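You operate a simulated robot arm through the tools that you are given. There is no shell and no other tool. Be economical: measure what you need, move in short steps, check, and stop when the job is done.

The job below is to be done with a simulated two-armed robot. You get a single attempt, and the scene is never put back.

Task
Hold the blue-footed follower steady, sand the rust off its ear, then prime that patch.
Fine: put the block and the brush back. Set down upright: round brush. A coat counts when it lies all over at full strength: go over it till it gets no stronger. What is to be rubbed or washed off counts as gone when no trace of it is left.

Only the result counts: the job must be done as asked and must still hold three seconds after the hand-in. Knocking over, shifting, dropping, spilling or breaking anything else fails it.

Robot
Two 7-joint arms with two-finger parallel grippers on one trunk, on a base that drives. Base frame: it is fixed to the floor where the robot stands at the start and does not move with it; the origin is under the middle of the robot, x ahead of it, y to its left, z up. Readings come in mm, rad, newtons and seconds.
The left shoulder is at the start at [60, 143, 926], the right one opposite. With the tool pointing down near the work surface each hand reaches from about 320 to 740 mm from the robot's upright axis, wherever it stands, measured 20 degrees to its own side. Places, roughly: primer tin [600, -700, 800]; round brush (4x4x12 cm) [600, -1000, 900]. Payload 1.57 kg a hand.
Tool frame (each hand has its own): the origin (TCP) lies between the finger pads and is the grasp point; the fingertips stand 30 mm ahead of it; z points along the fingers, y is the line along which they close. The gripper opens to 110 mm. The fingers are 24 mm wide and 12 mm thick; the gripper's body (48 by 112 mm) begins 78 mm behind the TCP.
Orientation is that of the tool frame in the base frame, as a unit quaternion [w, x, y, z]. With the fingers straight down and closing along the base's y, the tool's x points along the base's -x, its y along +y and its z along -z.

Tools
- The arms move only by the tool drive_tool. It takes "left_rows", "right_rows" or both (then of equal length, played together; a hand with none holds still); each is a list of rows, each a list of 7 numbers: the opening, from 0 (shut) to 1 (fully open), then the shift along the tool's x, y, z in m, then the turn, a rotation vector about the tool's x, y, z in rad. In form: [[hand, x, y, z, wx, wy, wz], ...]. A call has 1 to 20 rows; each row is the pose to reach, as a shift and turn from the pose commanded when the call began, along the tool's axes at that moment. Rows are played at 5 a second. More than 50 mm and 0.15 rad between two rows, or a gripper value outside its range, and nothing of the call is played. Where a pose cannot be reached the arm comes as near as it can. A force on the tool above 40 N (or 10 N above the force at the start of the call, whichever is more), or a blocked arm, ends the call early, and 0.2 s more pass. Each finger travels about 45 mm/s and halts on what it meets, pressing with about 20 N; the grip force reading is that of the motor and also rises with nothing between the fingers. The clock runs only during rows and for 0.2 s after the last one: add rows that repeat a pose to give the fingers time. It gives the time, the measured TCP pose, the force on the tool (base axes), the opening and the grip force at its end, in the units of the frame above (readings bear some noise), with the torque about the TCP (base axes, N m) and any sound that the robot's microphone picked up.
- Cameras (640 x 400 px; columns grow to the right, rows downward): "scene" is now at [41.4, -11.1, 1530.9]; the picture's right is [-0.15, -0.99, -0.00], its down [-0.79, 0.12, -0.60] and it looks along [0.59, -0.09, -0.80] (base axes); focal length 265 px, centre (320, 200). "left" rides on the left gripper at [70, -16, -141] in its tool frame; the picture's right is [0.23, 0.97, 0.00], its down [-0.85, 0.20, -0.48] and it looks along [-0.47, 0.11, 0.88] (tool axes); focal length 222 px, centre (320, 200). "right" rides on the right gripper at [70, 16, -141] in its tool frame; the picture's right is [-0.23, 0.97, 0.00], its down [-0.86, -0.20, -0.48] and it looks along [-0.47, -0.11, 0.88] (tool axes); focal length 222 px, centre (320, 200).
- camera(camera): a new picture of that camera. It takes no simulated time.
- move_column(by): slides the trunk up (or, below 0, down) by that many mm; the arms and the scene camera ride with it, the base frame stays. It gives what a move gives, with no picture.
- steer(legs): drives the robot by 1 to 6 legs, each [ahead, left, turn to the left] in mm, mm and rad, along the robot's own axes; the way and the turn of a leg run together, so that a leg with both is an arc; at most 1500 mm and 3.142 rad a leg. The arms and the cameras ride along, it lands a little off, and it stops where it bumps. It gives what a move gives.
- aim_head(pan, tilt): turns the head with the scene camera to pan (to the left, within 1.501 rad either way) and tilt (down, from -0.506 to 1.204), counted from straight ahead of the robot. It gives what a move gives.
- point_at(camera, pixels): for up to 12 pixels [column, row] of the newest picture of that camera ("zoom" is the newest enlarged one), the place [x, y, z] in the base frame of the surface seen there, good to about 2 mm. It takes no simulated time.
- close_up(camera, box): a new picture of the part [left, top, right, bottom] of that camera's present view, enlarged. It takes no simulated time.
- close_job(): hands the job in; it is judged then, once.

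Keep the steps short. Do not move on a guess: measure, check each grasp and each placing, and mend mistakes. In all there are 80 turns and 58 pictures (those below and enlarged ones count). Leave the grippers open and the arms clear of the work at the hand-in unless told otherwise, and finish with a single line.

The tools are called after "Call:" as a command line: name --argument value ..., lists and objects as JSON in quotes. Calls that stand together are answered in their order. drive_tool: Moves the arms, as the interface text tells. Its arguments: {"type":"object","properties":{"left_rows":{"type":"array"},"right_rows":{"type":"array"}},"required":[]} The other tools are called the same way: move_column (by) slides the trunk up or down; steer (legs) drives the base; aim_head (pan, tilt) turns the head that bears the scene camera; camera (camera) takes a picture; point_at (camera, pixels) gives the place of the surface under pixels of a picture; close_up (camera, box) takes an enlarged picture of a part of a camera's view; close_job () hands the job in.

At the start:

```text
clock: 0.0
left_ee_pos: [460.3, -31.3, 1000.9]
left_tool_rot: [0.0, 0.0, 1.0, 0.0]
left_ft_force: [-0.1, 0.3, -0.5]
left_torque: [-0.03, 0.0, -0.02]
left_grip_width: 109.7
left_gripper_force: 0.0
right_ee_pos: [407.2, -438.6, 1000.0]
right_tool_rot: [0.0, 0.001, 1.0, 0.0]
right_ft_force: [0.6, 0.0, -0.2]
right_torque: [-0.04, -0.01, -0.02]
right_grip_width: 109.8
right_gripper_force: 0.1
trunk travel left (down, up): [-525.0, 65.0]
robot x, y, heading: [2.2, 1.1, 0.004]
head pan, tilt: [-0.152, 0.927]
```

scene: 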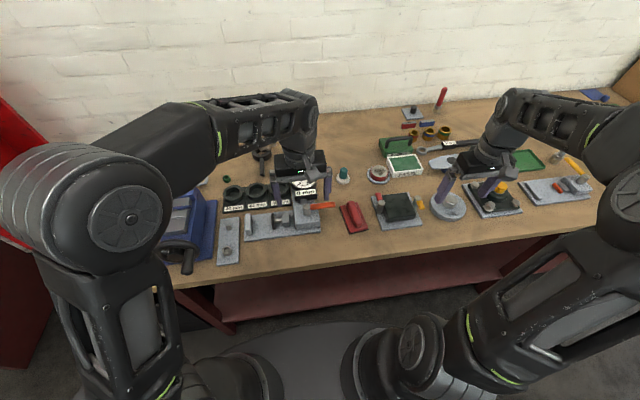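
right: 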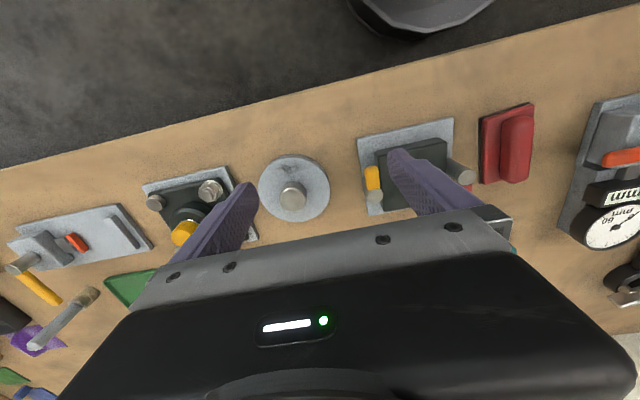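
left: 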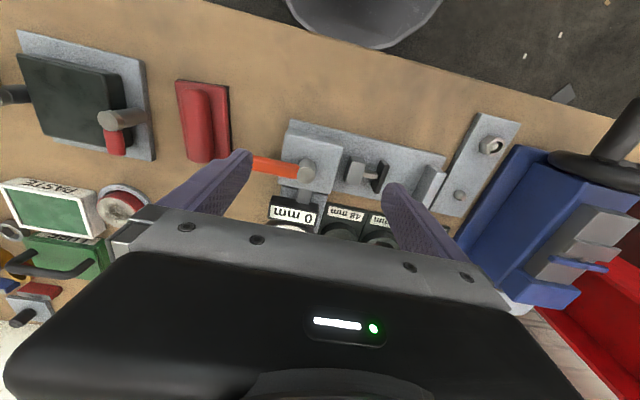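

I see a crowded bench. I need to find the blue-footed follower, the sanding block, the primer tin and the round brush, so I enlarge the scene and turn the head right.

Call:
close_up --camera "scene" --box '[330, 80, 640, 260]'

Call:
aim_head --pan -0.9 --tilt 0.8

Call:
camera --camera "scene"

```text
2.06 times, centred on (485, 170) of scene
```

zoom: 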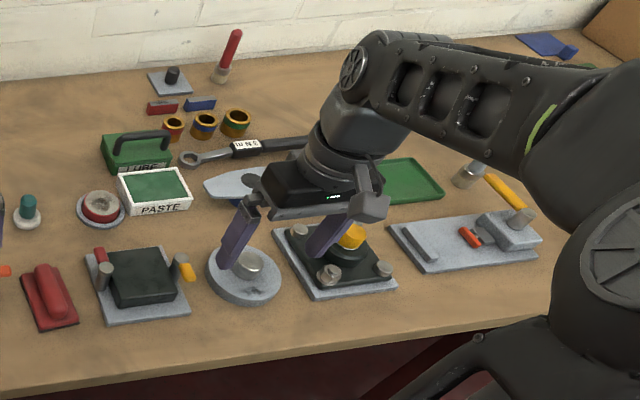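

```text
clock: 1.1
left_ee_pos: [460.5, -30.1, 1000.9]
left_tool_rot: [0.0, 0.0, 1.0, 0.0]
left_ft_force: [0.2, 0.5, 0.5]
left_torque: [0.0, 0.02, 0.02]
left_grip_width: 109.9
left_gripper_force: 0.1
right_ee_pos: [406.1, -440.6, 999.8]
right_tool_rot: [0.001, 0.0, 1.0, 0.0]
right_ft_force: [-0.4, 0.1, -0.2]
right_torque: [0.02, 0.0, 0.01]
right_grip_width: 110.0
right_gripper_force: 0.0
trunk travel left (down, up): [-525.0, 65.0]
robot x, y, heading: [2.1, 0.9, -0.001]
head pan, tilt: [-0.901, 0.799]
```

```text
53 pictures are left
```

scene: 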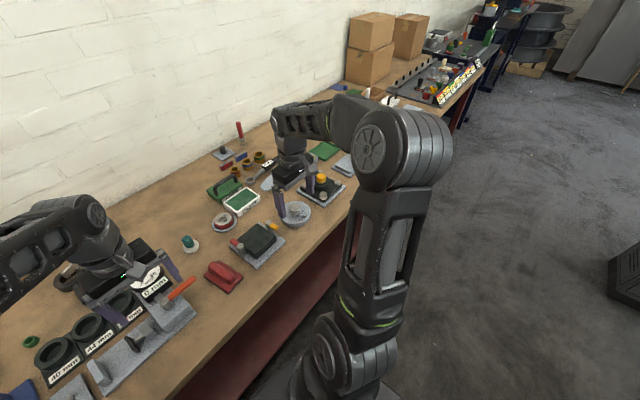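

The bench runs far to the right. I raise the trunk and strafe right a bit to see the work, then look.

Call:
move_column --by 60

Call:
steer --legs '[[-100, 0, 0], [0, -450, 0]]'

Call:
aim_head --pan -0.3 --tilt 0.8

Call:
camera --camera "scene"

```text
clock: 2.1
left_ee_pos: [460.5, -29.3, 1059.7]
left_tool_rot: [0.0, 0.0, 1.0, 0.0]
left_ft_force: [-0.1, 0.1, -0.3]
left_torque: [-0.01, 0.0, -0.02]
left_grip_width: 109.9
left_gripper_force: 0.1
right_ee_pos: [406.3, -439.8, 1059.6]
right_tool_rot: [0.0, 0.0, 1.0, 0.001]
right_ft_force: [-0.2, 0.7, -0.6]
right_torque: [0.0, 0.02, 0.02]
right_grip_width: 109.9
right_gripper_force: 0.1
trunk travel left (down, up): [-585.0, 5.0]
robot x, y, heading: [-0.4, -1.5, 0.001]
head pan, tilt: [-0.901, 0.799]
```

```text
clock: 5.6
left_ee_pos: [360.9, -476.9, 1059.8]
left_tool_rot: [0.0, -0.004, 1.0, 0.001]
left_ft_force: [-0.1, -0.3, -0.4]
left_torque: [0.05, -0.01, 0.0]
left_grip_width: 110.2
left_gripper_force: 0.0
right_ee_pos: [309.9, -884.8, 1059.0]
right_tool_rot: [0.0, -0.003, 1.0, 0.0]
right_ft_force: [0.0, 0.1, -0.9]
right_torque: [0.03, 0.0, 0.01]
right_grip_width: 110.2
right_gripper_force: 0.1
trunk travel left (down, up): [-585.0, 5.0]
robot x, y, heading: [-98.1, -448.4, 0.008]
head pan, tilt: [-0.901, 0.799]
```

```text
clock: 6.6
left_ee_pos: [359.7, -476.4, 1060.0]
left_tool_rot: [0.0, -0.004, 1.0, 0.001]
left_ft_force: [-0.3, -0.1, -0.6]
left_torque: [-0.04, 0.01, 0.02]
left_grip_width: 110.1
left_gripper_force: 0.1
right_ee_pos: [309.8, -884.5, 1059.4]
right_tool_rot: [0.0, -0.003, 1.0, 0.0]
right_ft_force: [0.4, 0.3, 0.6]
right_torque: [0.01, 0.0, 0.0]
right_grip_width: 110.0
right_gripper_force: 0.1
trunk travel left (down, up): [-585.0, 5.0]
robot x, y, heading: [-99.2, -451.8, 0.009]
head pan, tilt: [-0.3, 0.799]
```

```text
52 pictures are left
```

scene: 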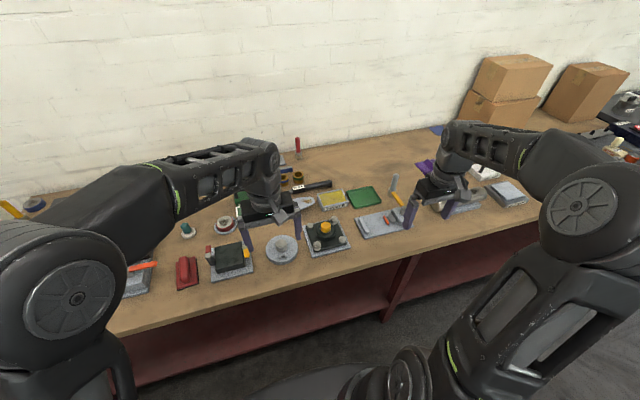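

Call:
close_up --camera "scene" --box '[340, 120, 580, 270]'

Call:
close_up --camera "scene" --box '[160, 120, 400, 270]'

Call:
camera --camera "right"

```text
2.67 times, centred on (460, 195) of scene
```

zoom: 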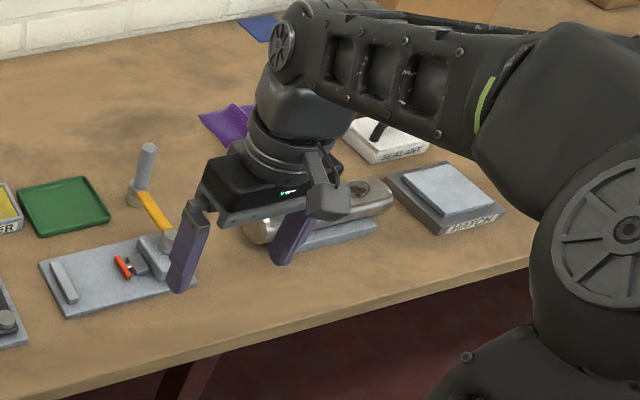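

```text
2.67 times, centred on (280, 195) of scene
```

zoom: 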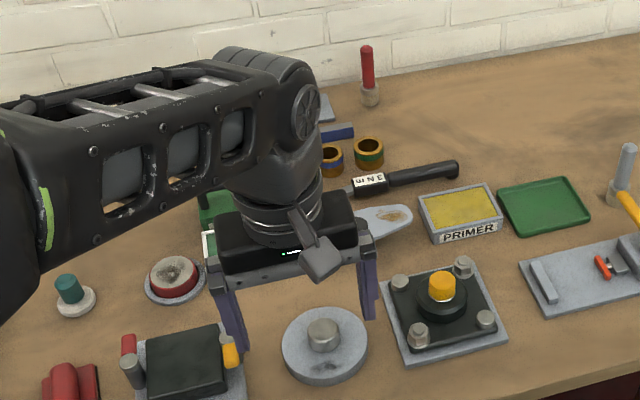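

```text
49 pictures are left
```

right: 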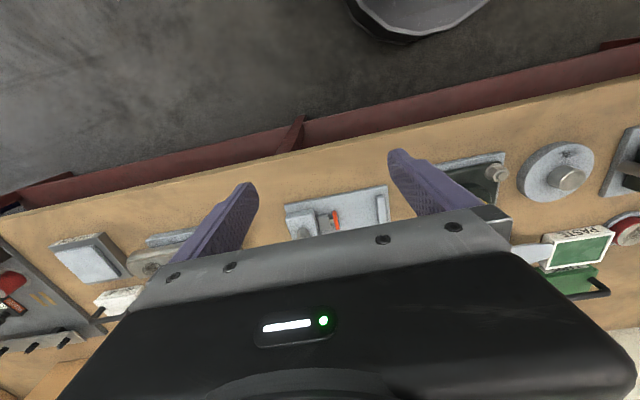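

I see the PRIMER tin (yellow) and a grey ear with rust beside it at (307,200). I measure the candidates.

Call:
point_at --camera "scene" --pixels '[[332, 199], [308, 201], [297, 143], [299, 156], [395, 176], [390, 193], [186, 272], [224, 223], [281, 245], [365, 197], [298, 176], [279, 178]]'

Call:
steer --legs '[[0, -300, 0]]'

Call:
aim_head --pan 0.3 --tilt 0.85

Call:
camera --camera "scene"

```text
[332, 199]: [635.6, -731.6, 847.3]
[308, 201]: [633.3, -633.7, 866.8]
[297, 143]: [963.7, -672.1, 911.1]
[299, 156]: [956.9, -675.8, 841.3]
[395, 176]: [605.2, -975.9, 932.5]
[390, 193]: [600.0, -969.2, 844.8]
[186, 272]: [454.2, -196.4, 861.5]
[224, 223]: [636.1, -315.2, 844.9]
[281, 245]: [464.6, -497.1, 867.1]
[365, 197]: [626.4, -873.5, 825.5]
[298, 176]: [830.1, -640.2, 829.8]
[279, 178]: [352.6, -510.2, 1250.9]
```

```text
clock: 8.6
left_ee_pos: [361.3, -778.1, 1060.7]
left_tool_rot: [0.0, -0.003, 1.0, 0.001]
left_ft_force: [0.1, -0.5, 0.6]
left_torque: [0.03, 0.03, -0.02]
left_grip_width: 109.8
left_gripper_force: 0.1
right_ee_pos: [310.3, -1186.5, 1059.7]
right_tool_rot: [0.0, -0.003, 1.0, 0.001]
right_ft_force: [-1.4, -0.9, -0.3]
right_torque: [0.05, 0.01, -0.02]
right_grip_width: 109.8
right_gripper_force: 0.1
trunk travel left (down, up): [-585.0, 5.0]
robot x, y, heading: [-98.0, -749.4, 0.008]
head pan, tilt: [-0.3, 0.799]
```

```text
clock: 9.6
left_ee_pos: [361.8, -776.5, 1059.9]
left_tool_rot: [0.0, -0.003, 1.0, 0.001]
left_ft_force: [0.1, 0.7, 0.2]
left_torque: [-0.01, -0.02, 0.01]
left_grip_width: 110.0
left_gripper_force: 0.0
right_ee_pos: [310.5, -1186.0, 1059.8]
right_tool_rot: [0.001, -0.003, 1.0, 0.0]
right_ft_force: [0.6, -0.6, 0.0]
right_torque: [-0.01, -0.03, 0.0]
right_grip_width: 110.0
right_gripper_force: 0.1
trunk travel left (down, up): [-585.0, 5.0]
robot x, y, heading: [-96.6, -745.6, 0.008]
head pan, tilt: [0.3, 0.85]
```

```text
48 pictures are left
```

scene: 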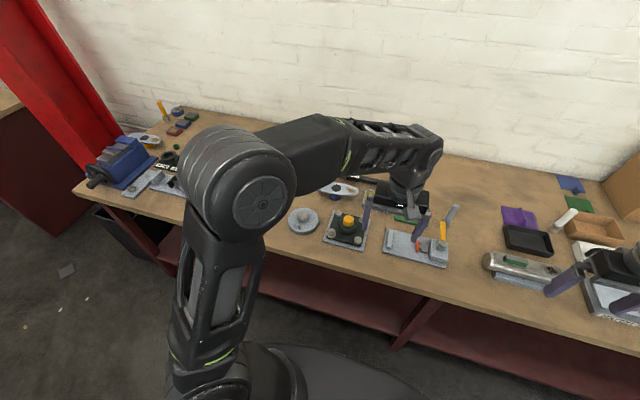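

Call:
close_up --camera "scene" --box '[270, 150, 400, 260]'

Call:
close_up --camera "scene" --box '[90, 90, 220, 200]'

Call:
close_up --camera "scene" --box '[380, 170, 640, 330]'

```text
3.64 times, centred on (335, 205) of scene
```

zoom: 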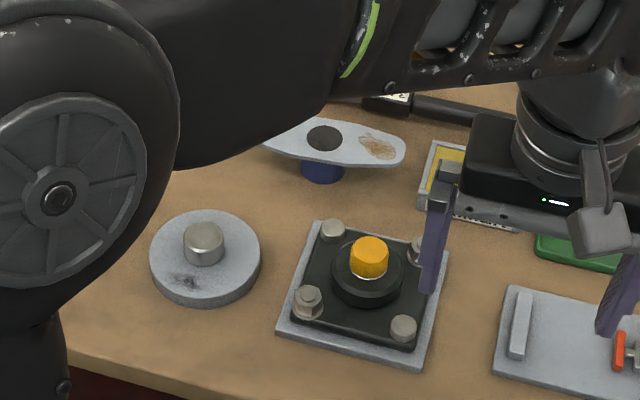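

```text
3.64 times, centred on (155, 145) of scene
```

zoom: 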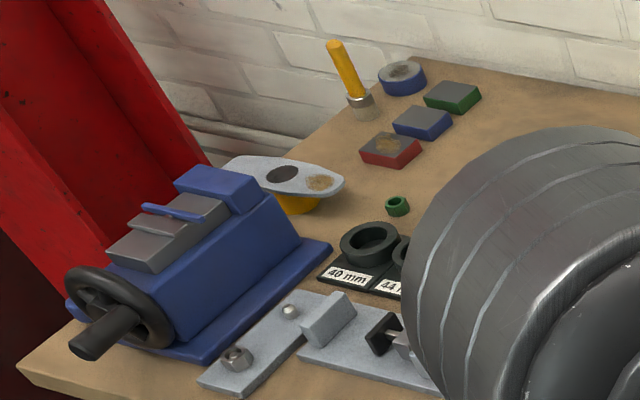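

```text
2.46 times, centred on (510, 250) of scene
```

zoom: 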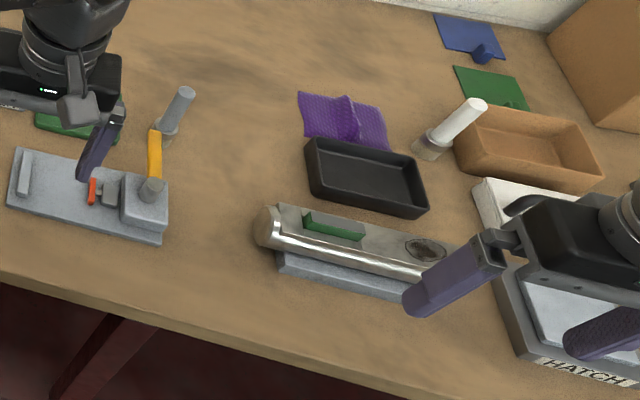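

The blue-footed follower stands at about (633,-600), rust on its right end. Now the sanding block: I go back left and look at the small blocks at the rear.

Call:
steer --legs '[[0, 350, 0]]'

Call:
aim_head --pan 0.0 --tilt 0.75

Call:
camera --camera "scene"

```text
clock: 11.9
left_ee_pos: [361.1, -426.7, 1060.0]
left_tool_rot: [0.0, -0.002, 1.0, 0.001]
left_ft_force: [-0.2, -0.1, -0.4]
left_torque: [-0.01, -0.02, 0.01]
left_grip_width: 110.2
left_gripper_force: 0.1
right_ee_pos: [308.5, -836.4, 1059.0]
right_tool_rot: [0.0, -0.001, 1.0, -0.001]
right_ft_force: [0.0, 0.9, 0.1]
right_torque: [-0.01, 0.0, 0.0]
right_grip_width: 110.0
right_gripper_force: 0.0
trunk travel left (down, up): [-585.0, 5.0]
robot x, y, heading: [-102.8, -399.7, 0.003]
head pan, tilt: [0.3, 0.85]
```

```text
clock: 12.7
left_ee_pos: [360.5, -427.9, 1059.5]
left_tool_rot: [0.0, -0.001, 1.0, -0.001]
left_ft_force: [-0.4, 0.0, -0.3]
left_torque: [-0.01, -0.01, 0.0]
left_grip_width: 109.8
left_gripper_force: 0.0
right_ee_pos: [309.3, -837.3, 1059.2]
right_tool_rot: [-0.001, -0.001, 1.0, 0.0]
right_ft_force: [0.5, 0.3, 0.7]
right_torque: [0.02, 0.02, -0.03]
right_grip_width: 110.0
right_gripper_force: 0.0
trunk travel left (down, up): [-585.0, 5.0]
robot x, y, heading: [-98.9, -398.6, 0.004]
head pan, tilt: [0.0, 0.75]
```

```text
44 pictures are left
```

scene: 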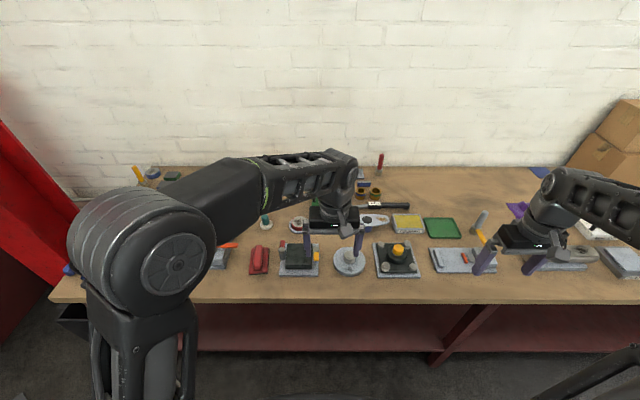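

The red item at (454,-196) with a grip ridge looks like a sanding block. Take a close look at it and the small blocks.

Call:
close_up --camera "scene" --box '[235, 190, 335, 285]'

Call:
close_up --camera "scene" --box '[340, 140, 460, 290]'

```text
4.21 times, centred on (285, 238) of scene
```

zoom: 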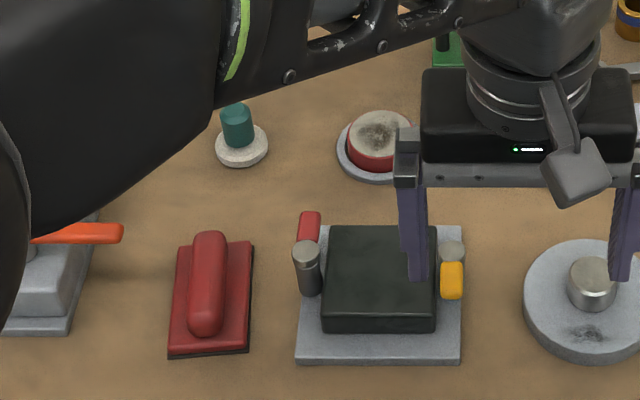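

```text
2.67 times, centred on (400, 215) of scene
```

zoom: 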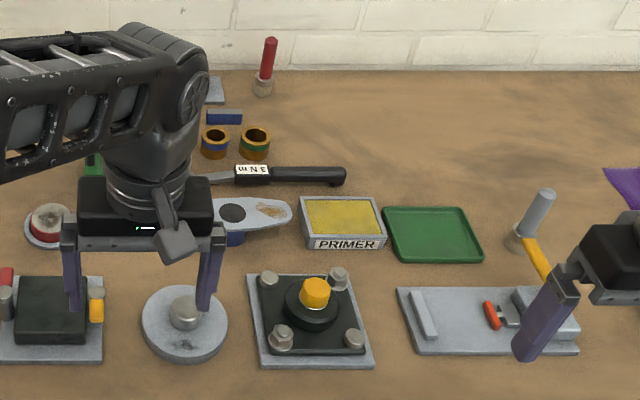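

The red block with the dark abrasive sole is the sander. I measure its handle and corners plus the follower and brush points from the scene view.

Call:
point_at --camera "scene" --pixels '[[258, 247], [258, 258], [258, 267], [253, 250], [267, 250], [250, 273], [266, 272], [262, 258], [375, 219], [386, 219], [381, 216], [364, 229]]'

Call:
steer --legs '[[0, 400, 0]]'

Call:
camera --camera "right"

```text
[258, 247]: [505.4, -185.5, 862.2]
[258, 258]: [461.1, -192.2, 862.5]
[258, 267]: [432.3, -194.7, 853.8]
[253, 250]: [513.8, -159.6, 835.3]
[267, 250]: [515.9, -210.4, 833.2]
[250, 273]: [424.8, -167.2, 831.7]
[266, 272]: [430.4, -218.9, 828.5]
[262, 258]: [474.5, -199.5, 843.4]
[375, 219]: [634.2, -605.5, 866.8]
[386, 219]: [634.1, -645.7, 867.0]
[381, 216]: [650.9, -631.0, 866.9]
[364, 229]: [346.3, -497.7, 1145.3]
```

```text
clock: 15.2
left_ee_pos: [360.2, -30.1, 1059.5]
left_tool_rot: [0.0, -0.001, 1.0, 0.0]
left_ft_force: [1.5, 0.5, -0.9]
left_torque: [-0.02, -0.03, -0.01]
left_grip_width: 110.1
left_gripper_force: 0.2
right_ee_pos: [307.2, -439.4, 1059.8]
right_tool_rot: [-0.001, -0.002, 1.0, 0.0]
right_ft_force: [-0.3, -0.4, -0.9]
right_torque: [-0.05, 0.0, -0.02]
right_grip_width: 109.9
right_gripper_force: 0.1
trunk travel left (down, up): [-585.0, 5.0]
robot x, y, heading: [-102.5, 2.8, 0.003]
head pan, tilt: [0.0, 0.75]
```

```text
41 pictures are left
```

right: 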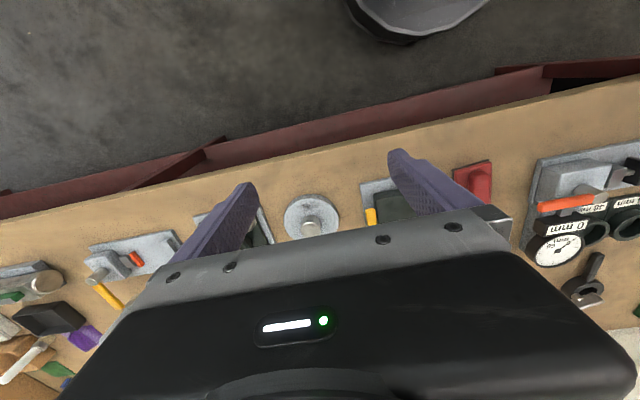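

Block centre ≈ (470,-190), handle along x with about 7° yaw, top z 862, plate top ~833. I move the left hand aside and the right one over the block.

Call:
drive_tool --right_rows '[[1, -0.023, 0.036, 0, 0, 0, -0.018], [1, -0.046, 0.071, 0, 0, 0, -0.036], [1, -0.07, 0.107, 0, 0, 0, -0.054], [1, -0.093, 0.142, 0, 0, 0, -0.072], [1, -0.116, 0.178, 0, 0, 0, -0.09], [1, -0.14, 0.213, 0, 0, 0, -0.108], [1, -0.163, 0.249, 0, 0, 0, -0.125], [1, -0.163, 0.249, 0.04, 0, 0, -0.125], [1, -0.163, 0.249, 0.08, 0, 0, -0.125]]' --left_rows '[[1, 0, 0.03, 0, 0, 0, 0], [1, 0, 0.06, 0, 0, 0, 0], [1, 0, 0.09, 0, 0, 0, 0], [1, 0, 0.12, 0, 0, 0, 0], [1, 0, 0.12, 0, 0, 0, 0], [1, 0, 0.12, 0, 0, 0, 0], [1, 0, 0.12, 0, 0, 0, 0], [1, 0, 0.12, 0, 0, 0, 0], [1, 0, 0.12, 0, 0, 0, 0]]'

Call:
camera --camera "right"

```text
clock: 17.2
left_ee_pos: [359.2, 90.1, 1060.4]
left_tool_rot: [0.0, 0.0, 1.0, 0.0]
left_ft_force: [0.6, -0.5, 0.0]
left_torque: [0.0, 0.0, 0.06]
left_grip_width: 109.7
left_gripper_force: 0.1
right_ee_pos: [469.9, -187.5, 976.8]
right_tool_rot: [0.0, -0.063, 0.998, 0.0]
right_ft_force: [0.0, -0.6, 0.6]
right_torque: [0.01, 0.0, 0.01]
right_grip_width: 109.9
right_gripper_force: 0.1
trunk travel left (down, up): [-585.0, 5.0]
robot x, y, heading: [-100.7, -3.9, -0.002]
head pan, tilt: [0.0, 0.75]
```

```text
40 pictures are left
```

right: 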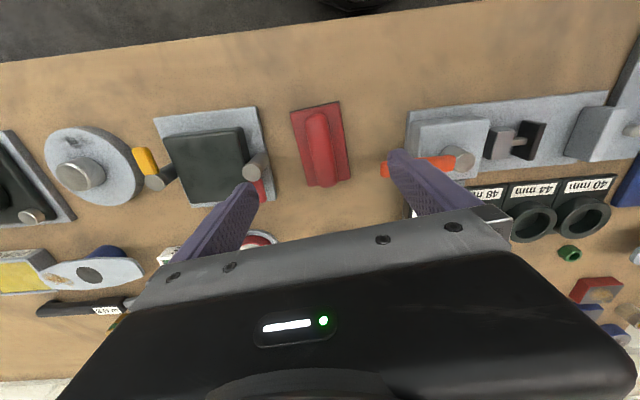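

Measure the block and its neighbours in this view.

Call:
point_at --camera "right" --pixels '[[317, 118], [319, 145], [324, 178], [293, 112], [338, 104], [350, 178], [307, 184], [384, 171], [266, 196], [275, 200], [340, 160], [90, 275]]'

```text
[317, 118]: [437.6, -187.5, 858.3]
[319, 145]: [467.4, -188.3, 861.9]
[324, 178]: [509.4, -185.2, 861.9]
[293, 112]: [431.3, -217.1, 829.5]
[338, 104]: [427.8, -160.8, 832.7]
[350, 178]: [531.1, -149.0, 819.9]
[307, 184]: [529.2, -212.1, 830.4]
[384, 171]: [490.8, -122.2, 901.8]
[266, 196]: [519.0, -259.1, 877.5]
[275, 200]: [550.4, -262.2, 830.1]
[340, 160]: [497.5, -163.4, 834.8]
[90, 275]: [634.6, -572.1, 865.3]
```

Lever tip at (491,-122,902) is close, so I narrow the opening to 60% first, then go down to z 868 and grip the handle.

Call:
drive_tool --right_rows '[[0.6, -0.003, 0, 0, 0, 0, 0.06], [0.6, -0.003, 0, 0, 0, 0, 0.06], [0.6, -0.003, 0, 0.04, 0, 0, 0.06], [0.6, -0.003, 0, 0.08, 0, 0, 0.06], [0.6, -0.003, 0, 0.1, 0, 0, 0.06], [0.6, -0.003, 0, 0.108, 0, 0, 0.06], [0.6, -0.003, 0, 0.108, 0, 0, 0.06], [0, -0.003, 0, 0.108, 0, 0, 0.06], [0, -0.003, 0, 0.108, 0, 0, 0.06], [0, -0.003, 0, 0.108, 0, 0, 0.06], [0, -0.003, 0, 0.108, 0, 0, 0.06], [0, -0.003, 0, 0.108, 0, 0, 0.06]]'

Call:
camera --camera "right"

```text
clock: 19.8
left_ee_pos: [359.3, 89.4, 1060.7]
left_tool_rot: [0.0, -0.001, 1.0, 0.0]
left_ft_force: [-0.6, -0.7, 0.9]
left_torque: [0.01, -0.02, 0.02]
left_grip_width: 109.8
left_gripper_force: 0.0
right_ee_pos: [472.3, -189.8, 870.5]
right_tool_rot: [0.0, -0.033, 0.999, 0.001]
right_ft_force: [1.1, 0.6, 0.1]
right_torque: [0.04, 0.02, -0.02]
right_grip_width: 27.6
right_gripper_force: 20.2
trunk travel left (down, up): [-585.0, 5.0]
robot x, y, heading: [-101.2, -0.3, 0.005]
head pan, tilt: [0.0, 0.75]
```

```text
39 pictures are left
```

right: 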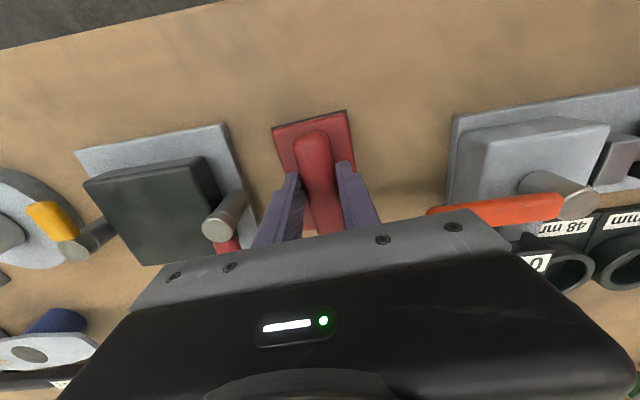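

Handle gripped (27.6 mm), sole is about 50 mm below the TCP. I lift, move over to the follower and look with the head.

Call:
drive_tool --right_rows '[[0, 0, 0, -0.03, 0, 0, 0], [0, 0, 0, -0.07, 0, 0, 0], [0, 0, 0, -0.11, 0, 0, 0], [0, 0, 0, -0.15, 0, 0, 0], [0, 0, 0, -0.18, 0, 0, 0], [0, 0.04, 0, -0.18, 0, 0, 0], [0, 0.08, 0, -0.18, 0, 0, 0], [0, 0.1, -0.04, -0.18, 0, 0, 0], [0, 0.1, -0.08, -0.18, 0, 0, 0], [0, 0.1, -0.12, -0.18, 0, 0, 0]]'

Call:
steer --legs '[[0, -580, 0], [100, 0, 0]]'

Call:
aim_head --pan 0.0 --tilt 0.8

Call:
camera --camera "scene"

Call:
camera --camera "left"

```text
clock: 22.0
left_ee_pos: [358.0, 88.9, 1060.8]
left_tool_rot: [0.001, -0.001, 1.0, 0.001]
left_ft_force: [0.0, -0.1, -0.4]
left_torque: [0.01, -0.01, -0.01]
left_grip_width: 109.7
left_gripper_force: 0.1
right_ee_pos: [381.6, -318.2, 1050.9]
right_tool_rot: [0.0, -0.033, 0.999, 0.001]
right_ft_force: [0.0, -0.7, -1.3]
right_torque: [0.03, 0.02, 0.04]
right_grip_width: 27.5
right_gripper_force: 19.9
trunk travel left (down, up): [-585.0, 5.0]
robot x, y, heading: [-100.2, 2.1, 0.002]
head pan, tilt: [0.0, 0.75]
```

```text
clock: 26.0
left_ee_pos: [459.0, -493.1, 1058.2]
left_tool_rot: [-0.001, -0.002, 1.0, 0.0]
left_ft_force: [-0.1, -0.5, -0.2]
left_torque: [0.0, 0.01, -0.04]
left_grip_width: 109.9
left_gripper_force: 0.0
right_ee_pos: [481.5, -899.7, 1051.0]
right_tool_rot: [0.0, -0.035, 0.999, -0.001]
right_ft_force: [1.3, 0.6, -1.2]
right_torque: [-0.01, 0.04, -0.01]
right_grip_width: 27.4
right_gripper_force: 20.2
trunk travel left (down, up): [-585.0, 5.0]
robot x, y, heading: [-0.9, -580.2, 0.01]
head pan, tilt: [0.0, 0.75]
```

```text
clock: 26.6
left_ee_pos: [456.7, -492.1, 1060.8]
left_tool_rot: [0.0, -0.003, 1.0, -0.001]
left_ft_force: [-0.4, 0.6, 0.5]
left_torque: [0.0, 0.02, -0.01]
left_grip_width: 109.8
left_gripper_force: 0.0
right_ee_pos: [479.8, -900.7, 1051.5]
right_tool_rot: [0.0, -0.034, 0.999, -0.001]
right_ft_force: [-0.2, 0.2, -0.6]
right_torque: [-0.02, 0.0, 0.0]
right_grip_width: 27.4
right_gripper_force: 20.0
trunk travel left (down, up): [-585.0, 5.0]
robot x, y, heading: [-1.4, -583.2, 0.001]
head pan, tilt: [0.0, 0.799]
```

```text
38 pictures are left
```

scene: 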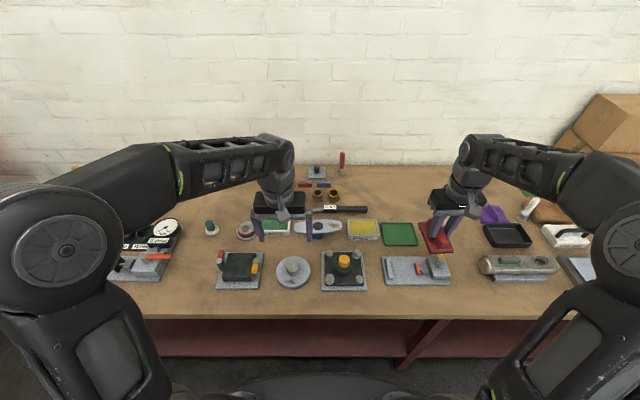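

```text
37 pictures are left
```

left: 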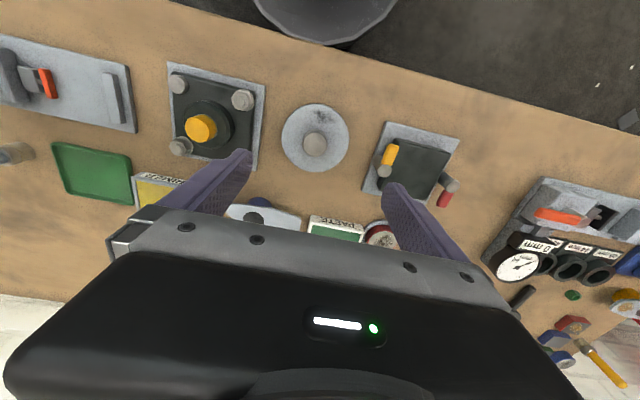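

Call:
close_up --camera "scene" --box '[230, 180, 400, 270]'

```text
3.76 times, centred on (315, 225) of scene
```

zoom: 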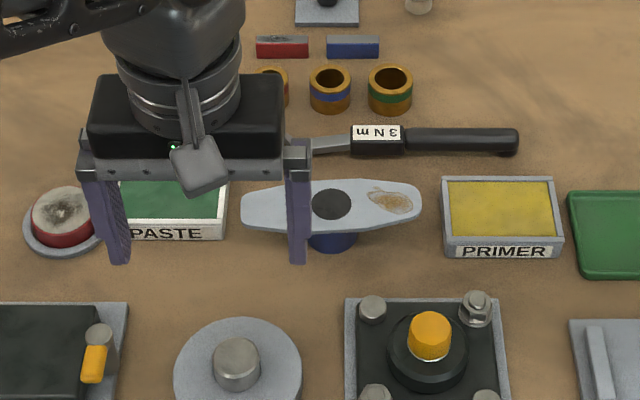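

Call:
point_at --camera "zoom" --pixels '[[243, 208], [420, 205], [330, 183], [330, 222], [331, 204], [393, 203], [370, 190], [412, 208], [258, 226], [225, 205], [445, 200], [332, 243]]'

Call:
point_at --camera "zoom" --pixels '[[323, 245], [354, 238], [307, 242], [360, 135], [455, 250], [500, 205], [500, 220], [405, 196], [392, 215], [380, 208], [318, 142], [267, 190]]'

```text
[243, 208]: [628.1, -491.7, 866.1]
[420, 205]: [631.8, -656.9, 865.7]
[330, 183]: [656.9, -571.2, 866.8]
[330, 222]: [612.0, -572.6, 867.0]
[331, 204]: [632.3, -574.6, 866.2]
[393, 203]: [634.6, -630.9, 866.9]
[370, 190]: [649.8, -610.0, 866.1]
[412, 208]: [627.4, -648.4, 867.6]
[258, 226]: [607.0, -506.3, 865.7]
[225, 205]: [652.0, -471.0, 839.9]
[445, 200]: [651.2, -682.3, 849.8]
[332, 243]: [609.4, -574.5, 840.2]
```

```text
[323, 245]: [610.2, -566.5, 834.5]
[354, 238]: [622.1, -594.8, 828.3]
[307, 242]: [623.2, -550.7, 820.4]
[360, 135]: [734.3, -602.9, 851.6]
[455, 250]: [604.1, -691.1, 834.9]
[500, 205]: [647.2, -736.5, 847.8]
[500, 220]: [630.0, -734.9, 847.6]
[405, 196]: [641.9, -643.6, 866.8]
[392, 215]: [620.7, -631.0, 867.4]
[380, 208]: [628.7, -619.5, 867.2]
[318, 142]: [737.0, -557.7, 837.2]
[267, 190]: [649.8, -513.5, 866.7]
```

Plate: y −491…−658, x ~610…656, top z 867; foot centre (633,−574); rust around (635,−630). The left hand will turn 90° and grip the left end at y −520 across x. First, above it.

Call:
drive_tool --left_rows '[[1, -0.016, -0.003, 0, 0, 0, 0.143], [1, -0.032, -0.005, 0, 0, 0, 0.286], [1, -0.048, -0.008, 0, 0, 0, 0.428], [1, -0.064, -0.01, 0, 0, 0, 0.571], [1, -0.08, -0.013, 0, 0, 0, 0.714], [1, -0.095, -0.015, 0, 0, 0, 0.857], [1, -0.111, -0.018, 0, 0, 0, 1.0], [1, -0.127, -0.02, 0, 0, 0, 1.142], [1, -0.143, -0.023, 0, 0, 0, 1.285], [1, -0.159, -0.025, 0, 0, 0, 1.428], [1, -0.175, -0.028, 0, 0, 0, 1.571], [1, -0.175, -0.028, 0.04, 0, 0, 1.571], [1, -0.175, -0.028, 0.08, 0, 0, 1.571], [1, -0.175, -0.028, 0.11, 0, 0, 1.571], [1, -0.175, -0.028, 0.11, 0, 0, 1.571]]'

Call:
camera --camera "scene"

Call:
camera --camera "left"

```text
clock: 29.8
left_ee_pos: [631.3, -521.9, 951.0]
left_tool_rot: [0.0, 0.706, 0.709, 0.0]
left_ft_force: [0.1, -0.2, 0.8]
left_torque: [0.0, -0.01, 0.02]
left_grip_width: 109.9
left_gripper_force: 0.1
left hand out of reach, approached as far as the arm can: row 11
right_ee_pos: [480.1, -899.7, 1052.0]
right_tool_rot: [0.0, -0.034, 0.999, 0.0]
right_ft_force: [-0.2, -1.2, -1.5]
right_torque: [0.0, -0.02, -0.02]
right_grip_width: 27.9
right_gripper_force: 19.6
trunk travel left (down, up): [-585.0, 5.0]
robot x, y, heading: [-0.6, -585.0, -0.001]
head pan, tilt: [0.0, 0.799]
```

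```text
35 pictures are left
```

scene: 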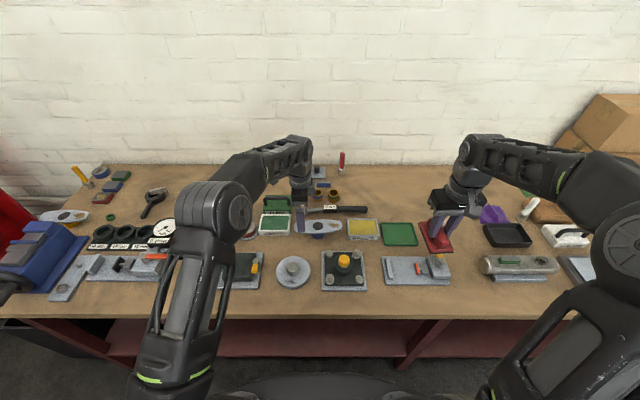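

```text
34 pictures are left
```

left: 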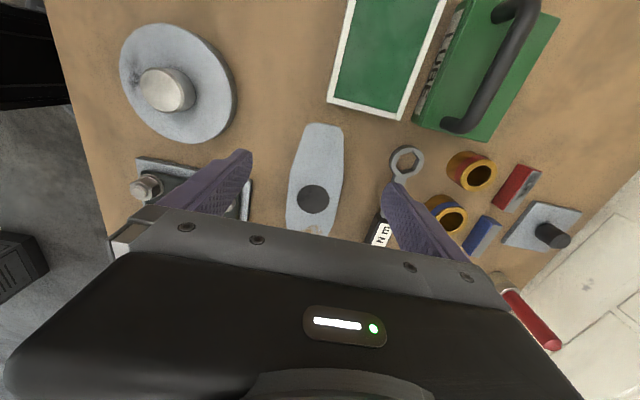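

Call:
point_at --camera "left" --pixels '[[392, 165], [385, 215], [318, 125], [293, 165], [340, 165], [310, 198], [287, 200], [343, 200], [293, 230], [331, 230]]'

```text
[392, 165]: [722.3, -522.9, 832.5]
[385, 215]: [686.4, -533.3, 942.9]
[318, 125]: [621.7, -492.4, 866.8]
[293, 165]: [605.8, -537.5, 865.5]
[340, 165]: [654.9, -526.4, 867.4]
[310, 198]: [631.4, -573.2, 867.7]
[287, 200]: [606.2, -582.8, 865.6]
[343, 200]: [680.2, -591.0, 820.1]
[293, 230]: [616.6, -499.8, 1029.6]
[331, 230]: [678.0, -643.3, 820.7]
```

Clear on both sides (ring wrench at x 722). I go down with 75% opening to z 860 and close gently on the plate.

Call:
drive_tool --left_rows '[[0.75, 0, 0, 0, 0, 0, 0], [0.75, 0, 0, 0.03, 0, 0, 0], [0.75, 0, 0, 0.06, 0, 0, 0], [0.75, 0, 0, 0.08, 0, 0, 0], [0.75, 0, 0, 0.09, 0, 0, 0], [0.75, 0, 0, 0.09, 0, 0, 0], [0.5, 0, 0, 0.09, 0, 0, 0], [0.3, 0, 0, 0.09, 0, 0, 0], [0, 0, 0, 0.09, 0, 0, 0], [0, 0, 0, 0.09, 0, 0, 0], [0, 0, 0, 0.09, 0, 0, 0]]'

Call:
camera --camera "left"

```text
clock: 32.2
left_ee_pos: [631.9, -519.8, 860.5]
left_tool_rot: [0.0, 0.706, 0.709, 0.0]
left_ft_force: [1.1, 0.3, 0.0]
left_torque: [-0.04, -0.09, 0.11]
left_grip_width: 54.6
left_gripper_force: 20.4
right_ee_pos: [480.4, -898.9, 1051.3]
right_tool_rot: [0.001, -0.034, 0.999, 0.0]
right_ft_force: [-0.6, -0.2, -1.5]
right_torque: [-0.01, -0.03, 0.0]
right_grip_width: 27.3
right_gripper_force: 19.2
trunk travel left (down, up): [-585.0, 5.0]
robot x, y, heading: [1.2, -583.3, 0.005]
head pan, tilt: [0.0, 0.799]
```

```text
33 pictures are left
```

left: 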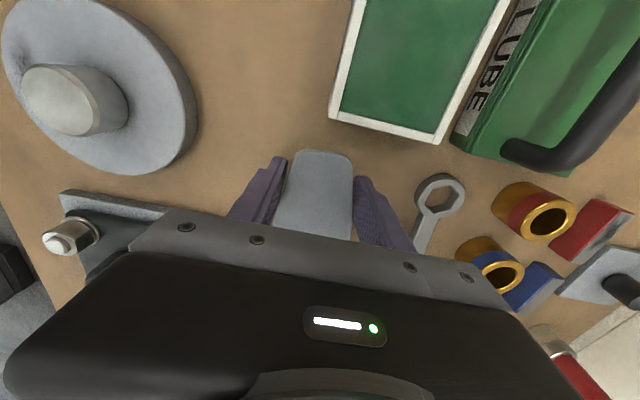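

Follower held (54.6 mm). Now bring the block over the rusty ear, at z ~935 (sole ~884).

Call:
drive_tool --right_rows '[[0, -0.024, 0.037, 0, 0, 0, 0], [0, -0.048, 0.073, 0, 0, 0, 0], [0, -0.072, 0.11, 0, 0, 0, 0], [0, -0.096, 0.147, 0, 0, 0, 0], [0, -0.12, 0.184, 0, 0, 0, 0], [0, -0.144, 0.22, 0, 0, 0, 0], [0, -0.168, 0.257, 0, 0, 0, 0], [0, -0.168, 0.257, 0.04, 0, 0, 0], [0, -0.168, 0.257, 0.08, 0, 0, 0], [0, -0.168, 0.257, 0.115, 0, 0, 0], [0, -0.168, 0.257, 0.115, 0, 0, 0]]'

Call:
camera --camera "scene"

Call:
camera --camera "right"

```text
clock: 34.6
left_ee_pos: [630.9, -520.9, 859.8]
left_tool_rot: [0.0, 0.706, 0.708, 0.001]
left_ft_force: [0.8, 0.4, 0.4]
left_torque: [0.04, -0.14, 0.04]
left_grip_width: 54.2
left_gripper_force: 20.2
right_ee_pos: [630.0, -632.2, 937.5]
right_tool_rot: [0.0, -0.034, 0.999, 0.0]
right_ft_force: [0.2, 0.1, -0.4]
right_torque: [-0.02, -0.01, 0.0]
right_grip_width: 27.7
right_gripper_force: 20.1
trunk travel left (down, up): [-585.0, 5.0]
robot x, y, heading: [-1.9, -580.5, 0.003]
head pan, tilt: [0.0, 0.799]
```

```text
32 pictures are left
```

scene: 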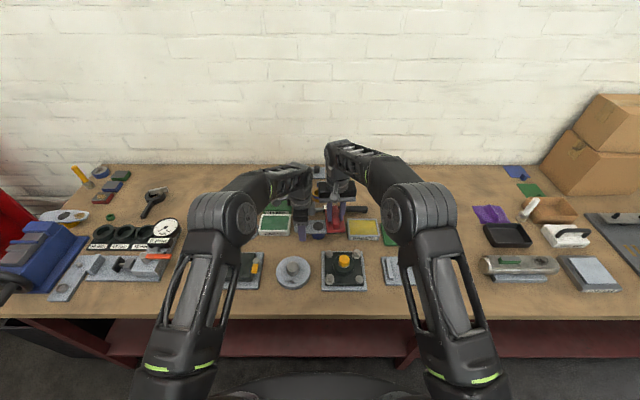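

```text
31 pictures are left
```

right: 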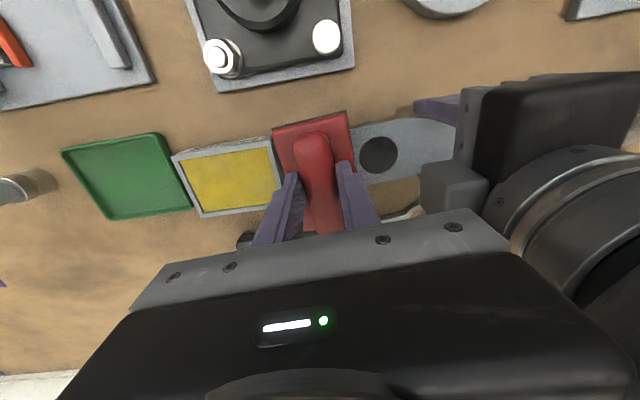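

Clear. Descend to touch the ear, small steps while watching force.

Call:
drive_tool --right_rows '[[0, 0, 0, 0.012, 0, 0, 0], [0, 0, 0, 0.016, 0, 0, 0], [0, 0, 0, 0.018, 0, 0, 0], [0, 0, 0, 0.02, 0, 0, 0], [0, 0, 0, 0.0215, 0, 0, 0], [0, 0, 0, 0.0215, 0, 0, 0]]'

```text
clock: 36.0
left_ee_pos: [631.3, -519.9, 861.3]
left_tool_rot: [-0.001, 0.706, 0.708, 0.0]
left_ft_force: [2.3, 0.4, -0.3]
left_torque: [0.41, 0.06, 0.1]
left_grip_width: 54.1
left_gripper_force: 19.9
right_ee_pos: [629.7, -631.7, 917.7]
right_tool_rot: [0.0, -0.034, 0.999, 0.0]
right_ft_force: [-1.8, -0.2, 12.0]
right_torque: [0.1, 0.04, 0.13]
right_grip_width: 27.7
right_gripper_force: 20.5
trunk travel left (down, up): [-585.0, 5.0]
robot x, y, heading: [-1.7, -583.1, 0.003]
head pan, tilt: [0.0, 0.799]
```

Contact with 12 N. I ease slightly and stroke back and forth along x (and a little y).

Call:
drive_tool --right_rows '[[0, 0.012, 0, -0.0005, 0, 0, 0], [0, 0.024, 0, -0.0005, 0, 0, 0], [0, 0.012, 0, -0.0005, 0, 0, 0], [0, 0, 0, -0.0005, 0, 0, 0], [0, -0.012, 0, -0.0005, 0, 0, 0], [0, -0.024, 0, -0.0005, 0, 0, 0], [0, -0.012, -0.003, -0.0005, 0, 0, 0], [0, 0, -0.006, -0.0005, 0, 0, 0], [0, 0.012, -0.006, -0.0005, 0, 0, 0], [0, 0.024, -0.006, -0.0005, 0, 0, 0], [0, 0.012, -0.006, -0.0005, 0, 0, 0], [0, 0, -0.006, -0.0005, 0, 0, 0], [0, -0.012, -0.006, -0.0005, 0, 0, 0], [0, -0.024, -0.003, -0.0005, 0, 0, 0], [0, -0.012, 0, -0.0005, 0, 0, 0], [0, 0, 0.004, -0.0005, 0, 0, 0], [0, 0.012, 0.004, -0.0005, 0, 0, 0], [0, 0.024, 0.004, -0.0005, 0, 0, 0], [0, 0.012, 0.004, -0.0005, 0, 0, 0], [0, 0, 0, -0.0005, 0, 0, 0]]'

```text
clock: 40.2
left_ee_pos: [631.1, -520.1, 860.7]
left_tool_rot: [0.001, 0.706, 0.708, -0.001]
left_ft_force: [3.0, 1.9, 0.2]
left_torque: [0.45, 0.12, 0.24]
left_grip_width: 53.6
left_gripper_force: 20.0
right_ee_pos: [628.6, -629.7, 914.8]
right_tool_rot: [0.0, -0.034, 0.999, 0.0]
right_ft_force: [-3.7, 1.1, 11.6]
right_torque: [0.2, 0.19, 0.1]
right_grip_width: 27.6
right_gripper_force: 19.8
trunk travel left (down, up): [-585.0, 5.0]
robot x, y, heading: [-0.4, -579.6, -0.0]
head pan, tilt: [0.0, 0.799]
```

Still 11.6 N, z slightly lower. I lift the block and view the patch.

Call:
drive_tool --right_rows '[[0, 0, 0, -0.02, 0, 0, 0], [0, 0, 0, -0.05, 0, 0, 0], [0, 0.02, -0.04, -0.07, 0, 0, 0], [0, 0.04, -0.08, -0.07, 0, 0, 0], [0, 0.06, -0.12, -0.07, 0, 0, 0], [0, 0.06, -0.12, -0.07, 0, 0, 0]]'

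Call:
close_up --camera "scene" --box '[270, 190, 400, 260]'

```text
clock: 41.6
left_ee_pos: [632.1, -520.9, 861.3]
left_tool_rot: [0.001, 0.706, 0.709, 0.0]
left_ft_force: [-0.2, -0.8, 0.0]
left_torque: [-0.2, -0.01, 0.02]
left_grip_width: 53.8
left_gripper_force: 19.8
right_ee_pos: [579.0, -753.9, 985.9]
right_tool_rot: [-0.001, -0.035, 0.999, 0.001]
right_ft_force: [0.0, -0.8, -1.0]
right_torque: [0.03, 0.01, -0.01]
right_grip_width: 27.2
right_gripper_force: 20.1
trunk travel left (down, up): [-585.0, 5.0]
robot x, y, heading: [-1.3, -582.4, 0.001]
head pan, tilt: [0.0, 0.799]
```

```text
4.92 times, centred on (335, 225) of scene
```

zoom: 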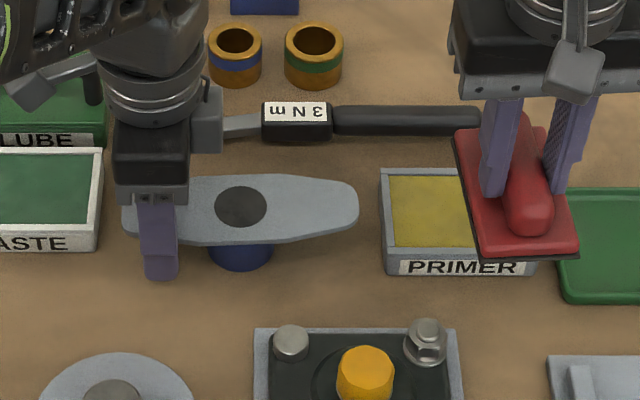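

Rust seems gone. I enlarge more to look for traces, and check plate level.

Call:
close_up --camera "scene" --box '[310, 215, 350, 240]'

Call:
point_at --camera "scene" --pixels '[[342, 226], [332, 226], [319, 226], [304, 226], [318, 238]]'

```text
16.00 times, centred on (330, 228) of scene
```

zoom: 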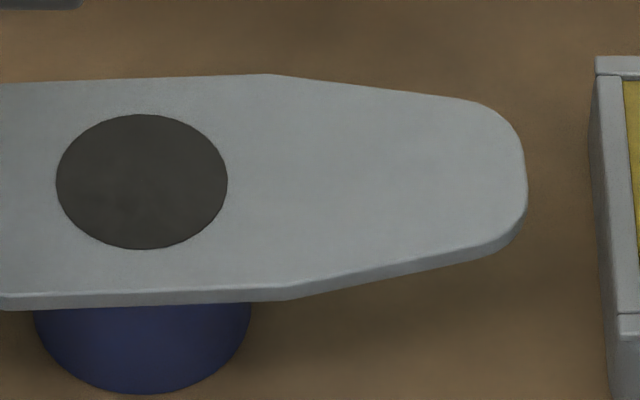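

```text
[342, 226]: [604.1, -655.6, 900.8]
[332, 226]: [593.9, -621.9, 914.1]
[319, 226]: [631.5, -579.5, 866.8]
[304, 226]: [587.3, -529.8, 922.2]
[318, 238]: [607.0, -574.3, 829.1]
```

The ear is clean. I release the follower, raise both hands, and drive back to put the block away.

Call:
drive_tool --left_rows '[[0.3, 0, 0, 0, 0, 0, 0], [0.75, 0, 0, 0, 0, 0, 0], [0.75, 0, 0, 0, 0, 0, 0], [0.75, 0, 0, 0, 0, 0, 0], [0.75, 0, 0, -0.03, 0, 0, 0], [0.75, 0, 0, -0.07, 0, 0, 0], [0.75, 0, 0, -0.11, 0, 0, 0], [0.75, 0, 0, -0.15, 0, 0, 0], [0.75, 0, 0, -0.18, 0, 0, 0], [0.75, 0, 0, -0.18, 0, 0, 0]]' --right_rows '[[0, 0, 0, 0, 0, 0, 0], [0, 0, 0, 0, 0, 0, 0], [0, 0, 0, 0, 0, 0, 0], [0, 0, 0, 0, 0, 0, 0], [0, 0, 0, -0.02, 0, 0, 0], [0, 0, 0, -0.04, 0, 0, 0], [0, 0, 0, -0.06, 0, 0, 0], [0, 0, 0, -0.06, 0, 0, 0], [0, 0, 0, -0.06, 0, 0, 0], [0, 0, 0, -0.06, 0, 0, 0]]'

Call:
steer --legs '[[-100, 0, 0], [0, 580, 0]]'

```text
clock: 43.8
left_ee_pos: [632.3, -519.2, 1037.6]
left_tool_rot: [0.0, 0.706, 0.708, 0.0]
left_ft_force: [1.2, 0.0, -0.3]
left_torque: [-0.03, 0.03, 0.03]
left_grip_width: 82.5
left_gripper_force: 0.1
right_ee_pos: [580.6, -756.0, 1045.5]
right_tool_rot: [0.0, -0.034, 0.999, 0.0]
right_ft_force: [0.0, -0.1, -1.3]
right_torque: [0.01, 0.0, -0.01]
right_grip_width: 27.5
right_gripper_force: 20.1
trunk travel left (down, up): [-585.0, 5.0]
robot x, y, heading: [-4.3, -582.1, 0.005]
head pan, tilt: [0.0, 0.799]
```

```text
clock: 47.9
left_ee_pos: [527.5, 55.8, 1038.7]
left_tool_rot: [0.0, 0.705, 0.709, 0.0]
left_ft_force: [-1.1, 0.8, -0.1]
left_torque: [-0.01, 0.02, 0.02]
left_grip_width: 82.5
left_gripper_force: 0.0
right_ee_pos: [475.5, -179.2, 1045.5]
right_tool_rot: [0.0, -0.035, 0.999, -0.001]
right_ft_force: [-0.2, -0.6, -0.8]
right_torque: [-0.03, -0.02, -0.03]
right_grip_width: 27.5
right_gripper_force: 20.0
trunk travel left (down, up): [-585.0, 5.0]
robot x, y, heading: [-106.5, -12.0, 0.009]
head pan, tilt: [0.0, 0.799]
```

Right TCP is at (475.5,−179.2); the block's place is (472.3,−189.8). I shift and descend to just above the bench.

Call:
drive_tool --right_rows '[[0, 0.004, -0.01, 0, 0, 0, 0], [0, 0.004, -0.01, 0.04, 0, 0, 0], [0, 0.004, -0.01, 0.08, 0, 0, 0], [0, 0.004, -0.01, 0.12, 0, 0, 0], [0, 0.004, -0.01, 0.15, 0, 0, 0], [0, 0.004, -0.01, 0.165, 0, 0, 0], [0, 0.004, -0.01, 0.17, 0, 0, 0], [0, 0.004, -0.01, 0.17, 0, 0, 0]]'

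Call:
camera --camera "right"

```text
clock: 49.7
left_ee_pos: [526.8, 57.2, 1036.5]
left_tool_rot: [0.0, 0.704, 0.71, 0.0]
left_ft_force: [-0.1, -0.4, -0.3]
left_torque: [-0.02, 0.0, -0.03]
left_grip_width: 82.3
left_gripper_force: 0.0
right_ee_pos: [471.1, -188.8, 876.0]
right_tool_rot: [-0.001, -0.035, 0.999, -0.001]
right_ft_force: [0.3, 0.4, -0.4]
right_torque: [-0.01, 0.01, 0.01]
right_grip_width: 27.3
right_gripper_force: 19.8
trunk travel left (down, up): [-585.0, 5.0]
robot x, y, heading: [-106.8, -6.1, 0.006]
head pan, tilt: [0.0, 0.799]
```

```text
28 pictures are left
```

right: 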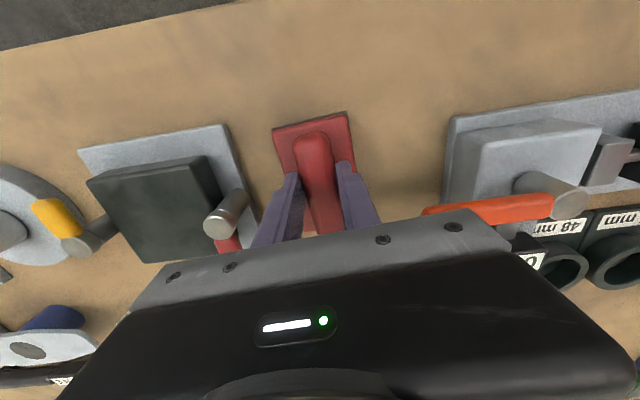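

Same view as at pick-up; no contact yet. Lower the last 6 mm, then open to 60% and go straight up.

Call:
drive_tool --right_rows '[[0, 0, 0, 0.002, 0, 0, 0], [0, 0, 0, 0.004, 0, 0, 0], [0, 0, 0, 0.0055, 0, 0, 0], [0, 0, 0, 0.0055, 0, 0, 0]]'

```text
clock: 50.7
left_ee_pos: [527.9, 57.2, 1037.6]
left_tool_rot: [-0.001, 0.705, 0.71, 0.0]
left_ft_force: [0.4, 1.3, 0.1]
left_torque: [-0.03, -0.02, 0.0]
left_grip_width: 82.7
left_gripper_force: 0.0
right_ee_pos: [471.9, -189.1, 870.0]
right_tool_rot: [0.001, -0.036, 0.999, 0.0]
right_ft_force: [-1.0, 0.1, 6.3]
right_torque: [-0.05, 0.36, -0.01]
right_grip_width: 27.5
right_gripper_force: 20.3
trunk travel left (down, up): [-585.0, 5.0]
robot x, y, heading: [-107.4, -6.4, 0.008]
head pan, tilt: [0.0, 0.799]
```

Call:
drive_tool --right_rows '[[0.3, 0, 0, 0, 0, 0, 0], [0.6, 0, 0, 0, 0, 0, 0], [0.6, 0, 0, 0, 0, 0, 0], [0.6, 0, 0, 0, 0, 0, 0], [0.6, 0, 0, -0.03, 0, 0, 0], [0.6, 0, 0, -0.07, 0, 0, 0], [0.6, 0, 0, -0.11, 0, 0, 0], [0.6, 0, 0, -0.15, 0, 0, 0], [0.6, 0, 0, -0.18, 0, 0, 0], [0.6, 0.04, -0.02, -0.18, 0, 0, 0], [0.6, 0.08, -0.04, -0.18, 0, 0, 0], [0.6, 0.08, -0.08, -0.18, 0, 0, 0], [0.6, 0.08, -0.12, -0.18, 0, 0, 0]]'

Call:
camera --camera "right"

```text
clock: 53.5
left_ee_pos: [527.1, 55.9, 1037.5]
left_tool_rot: [0.0, 0.704, 0.71, 0.0]
left_ft_force: [0.2, 0.2, 0.0]
left_torque: [-0.02, -0.04, 0.0]
left_grip_width: 82.4
left_gripper_force: 0.1
right_ee_pos: [400.4, -316.7, 1048.2]
right_tool_rot: [0.0, -0.035, 0.999, 0.0]
right_ft_force: [-0.4, -0.1, -1.5]
right_torque: [-0.03, 0.01, 0.01]
right_grip_width: 65.7
right_gripper_force: 0.1
trunk travel left (down, up): [-585.0, 5.0]
robot x, y, heading: [-105.6, -11.9, 0.003]
head pan, tilt: [0.0, 0.799]
```

```text
27 pictures are left
```

right: 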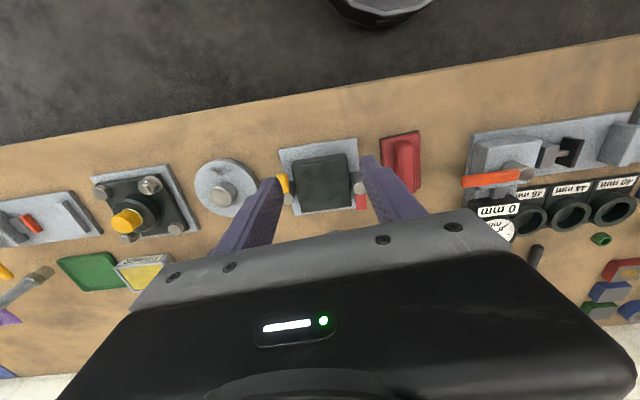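

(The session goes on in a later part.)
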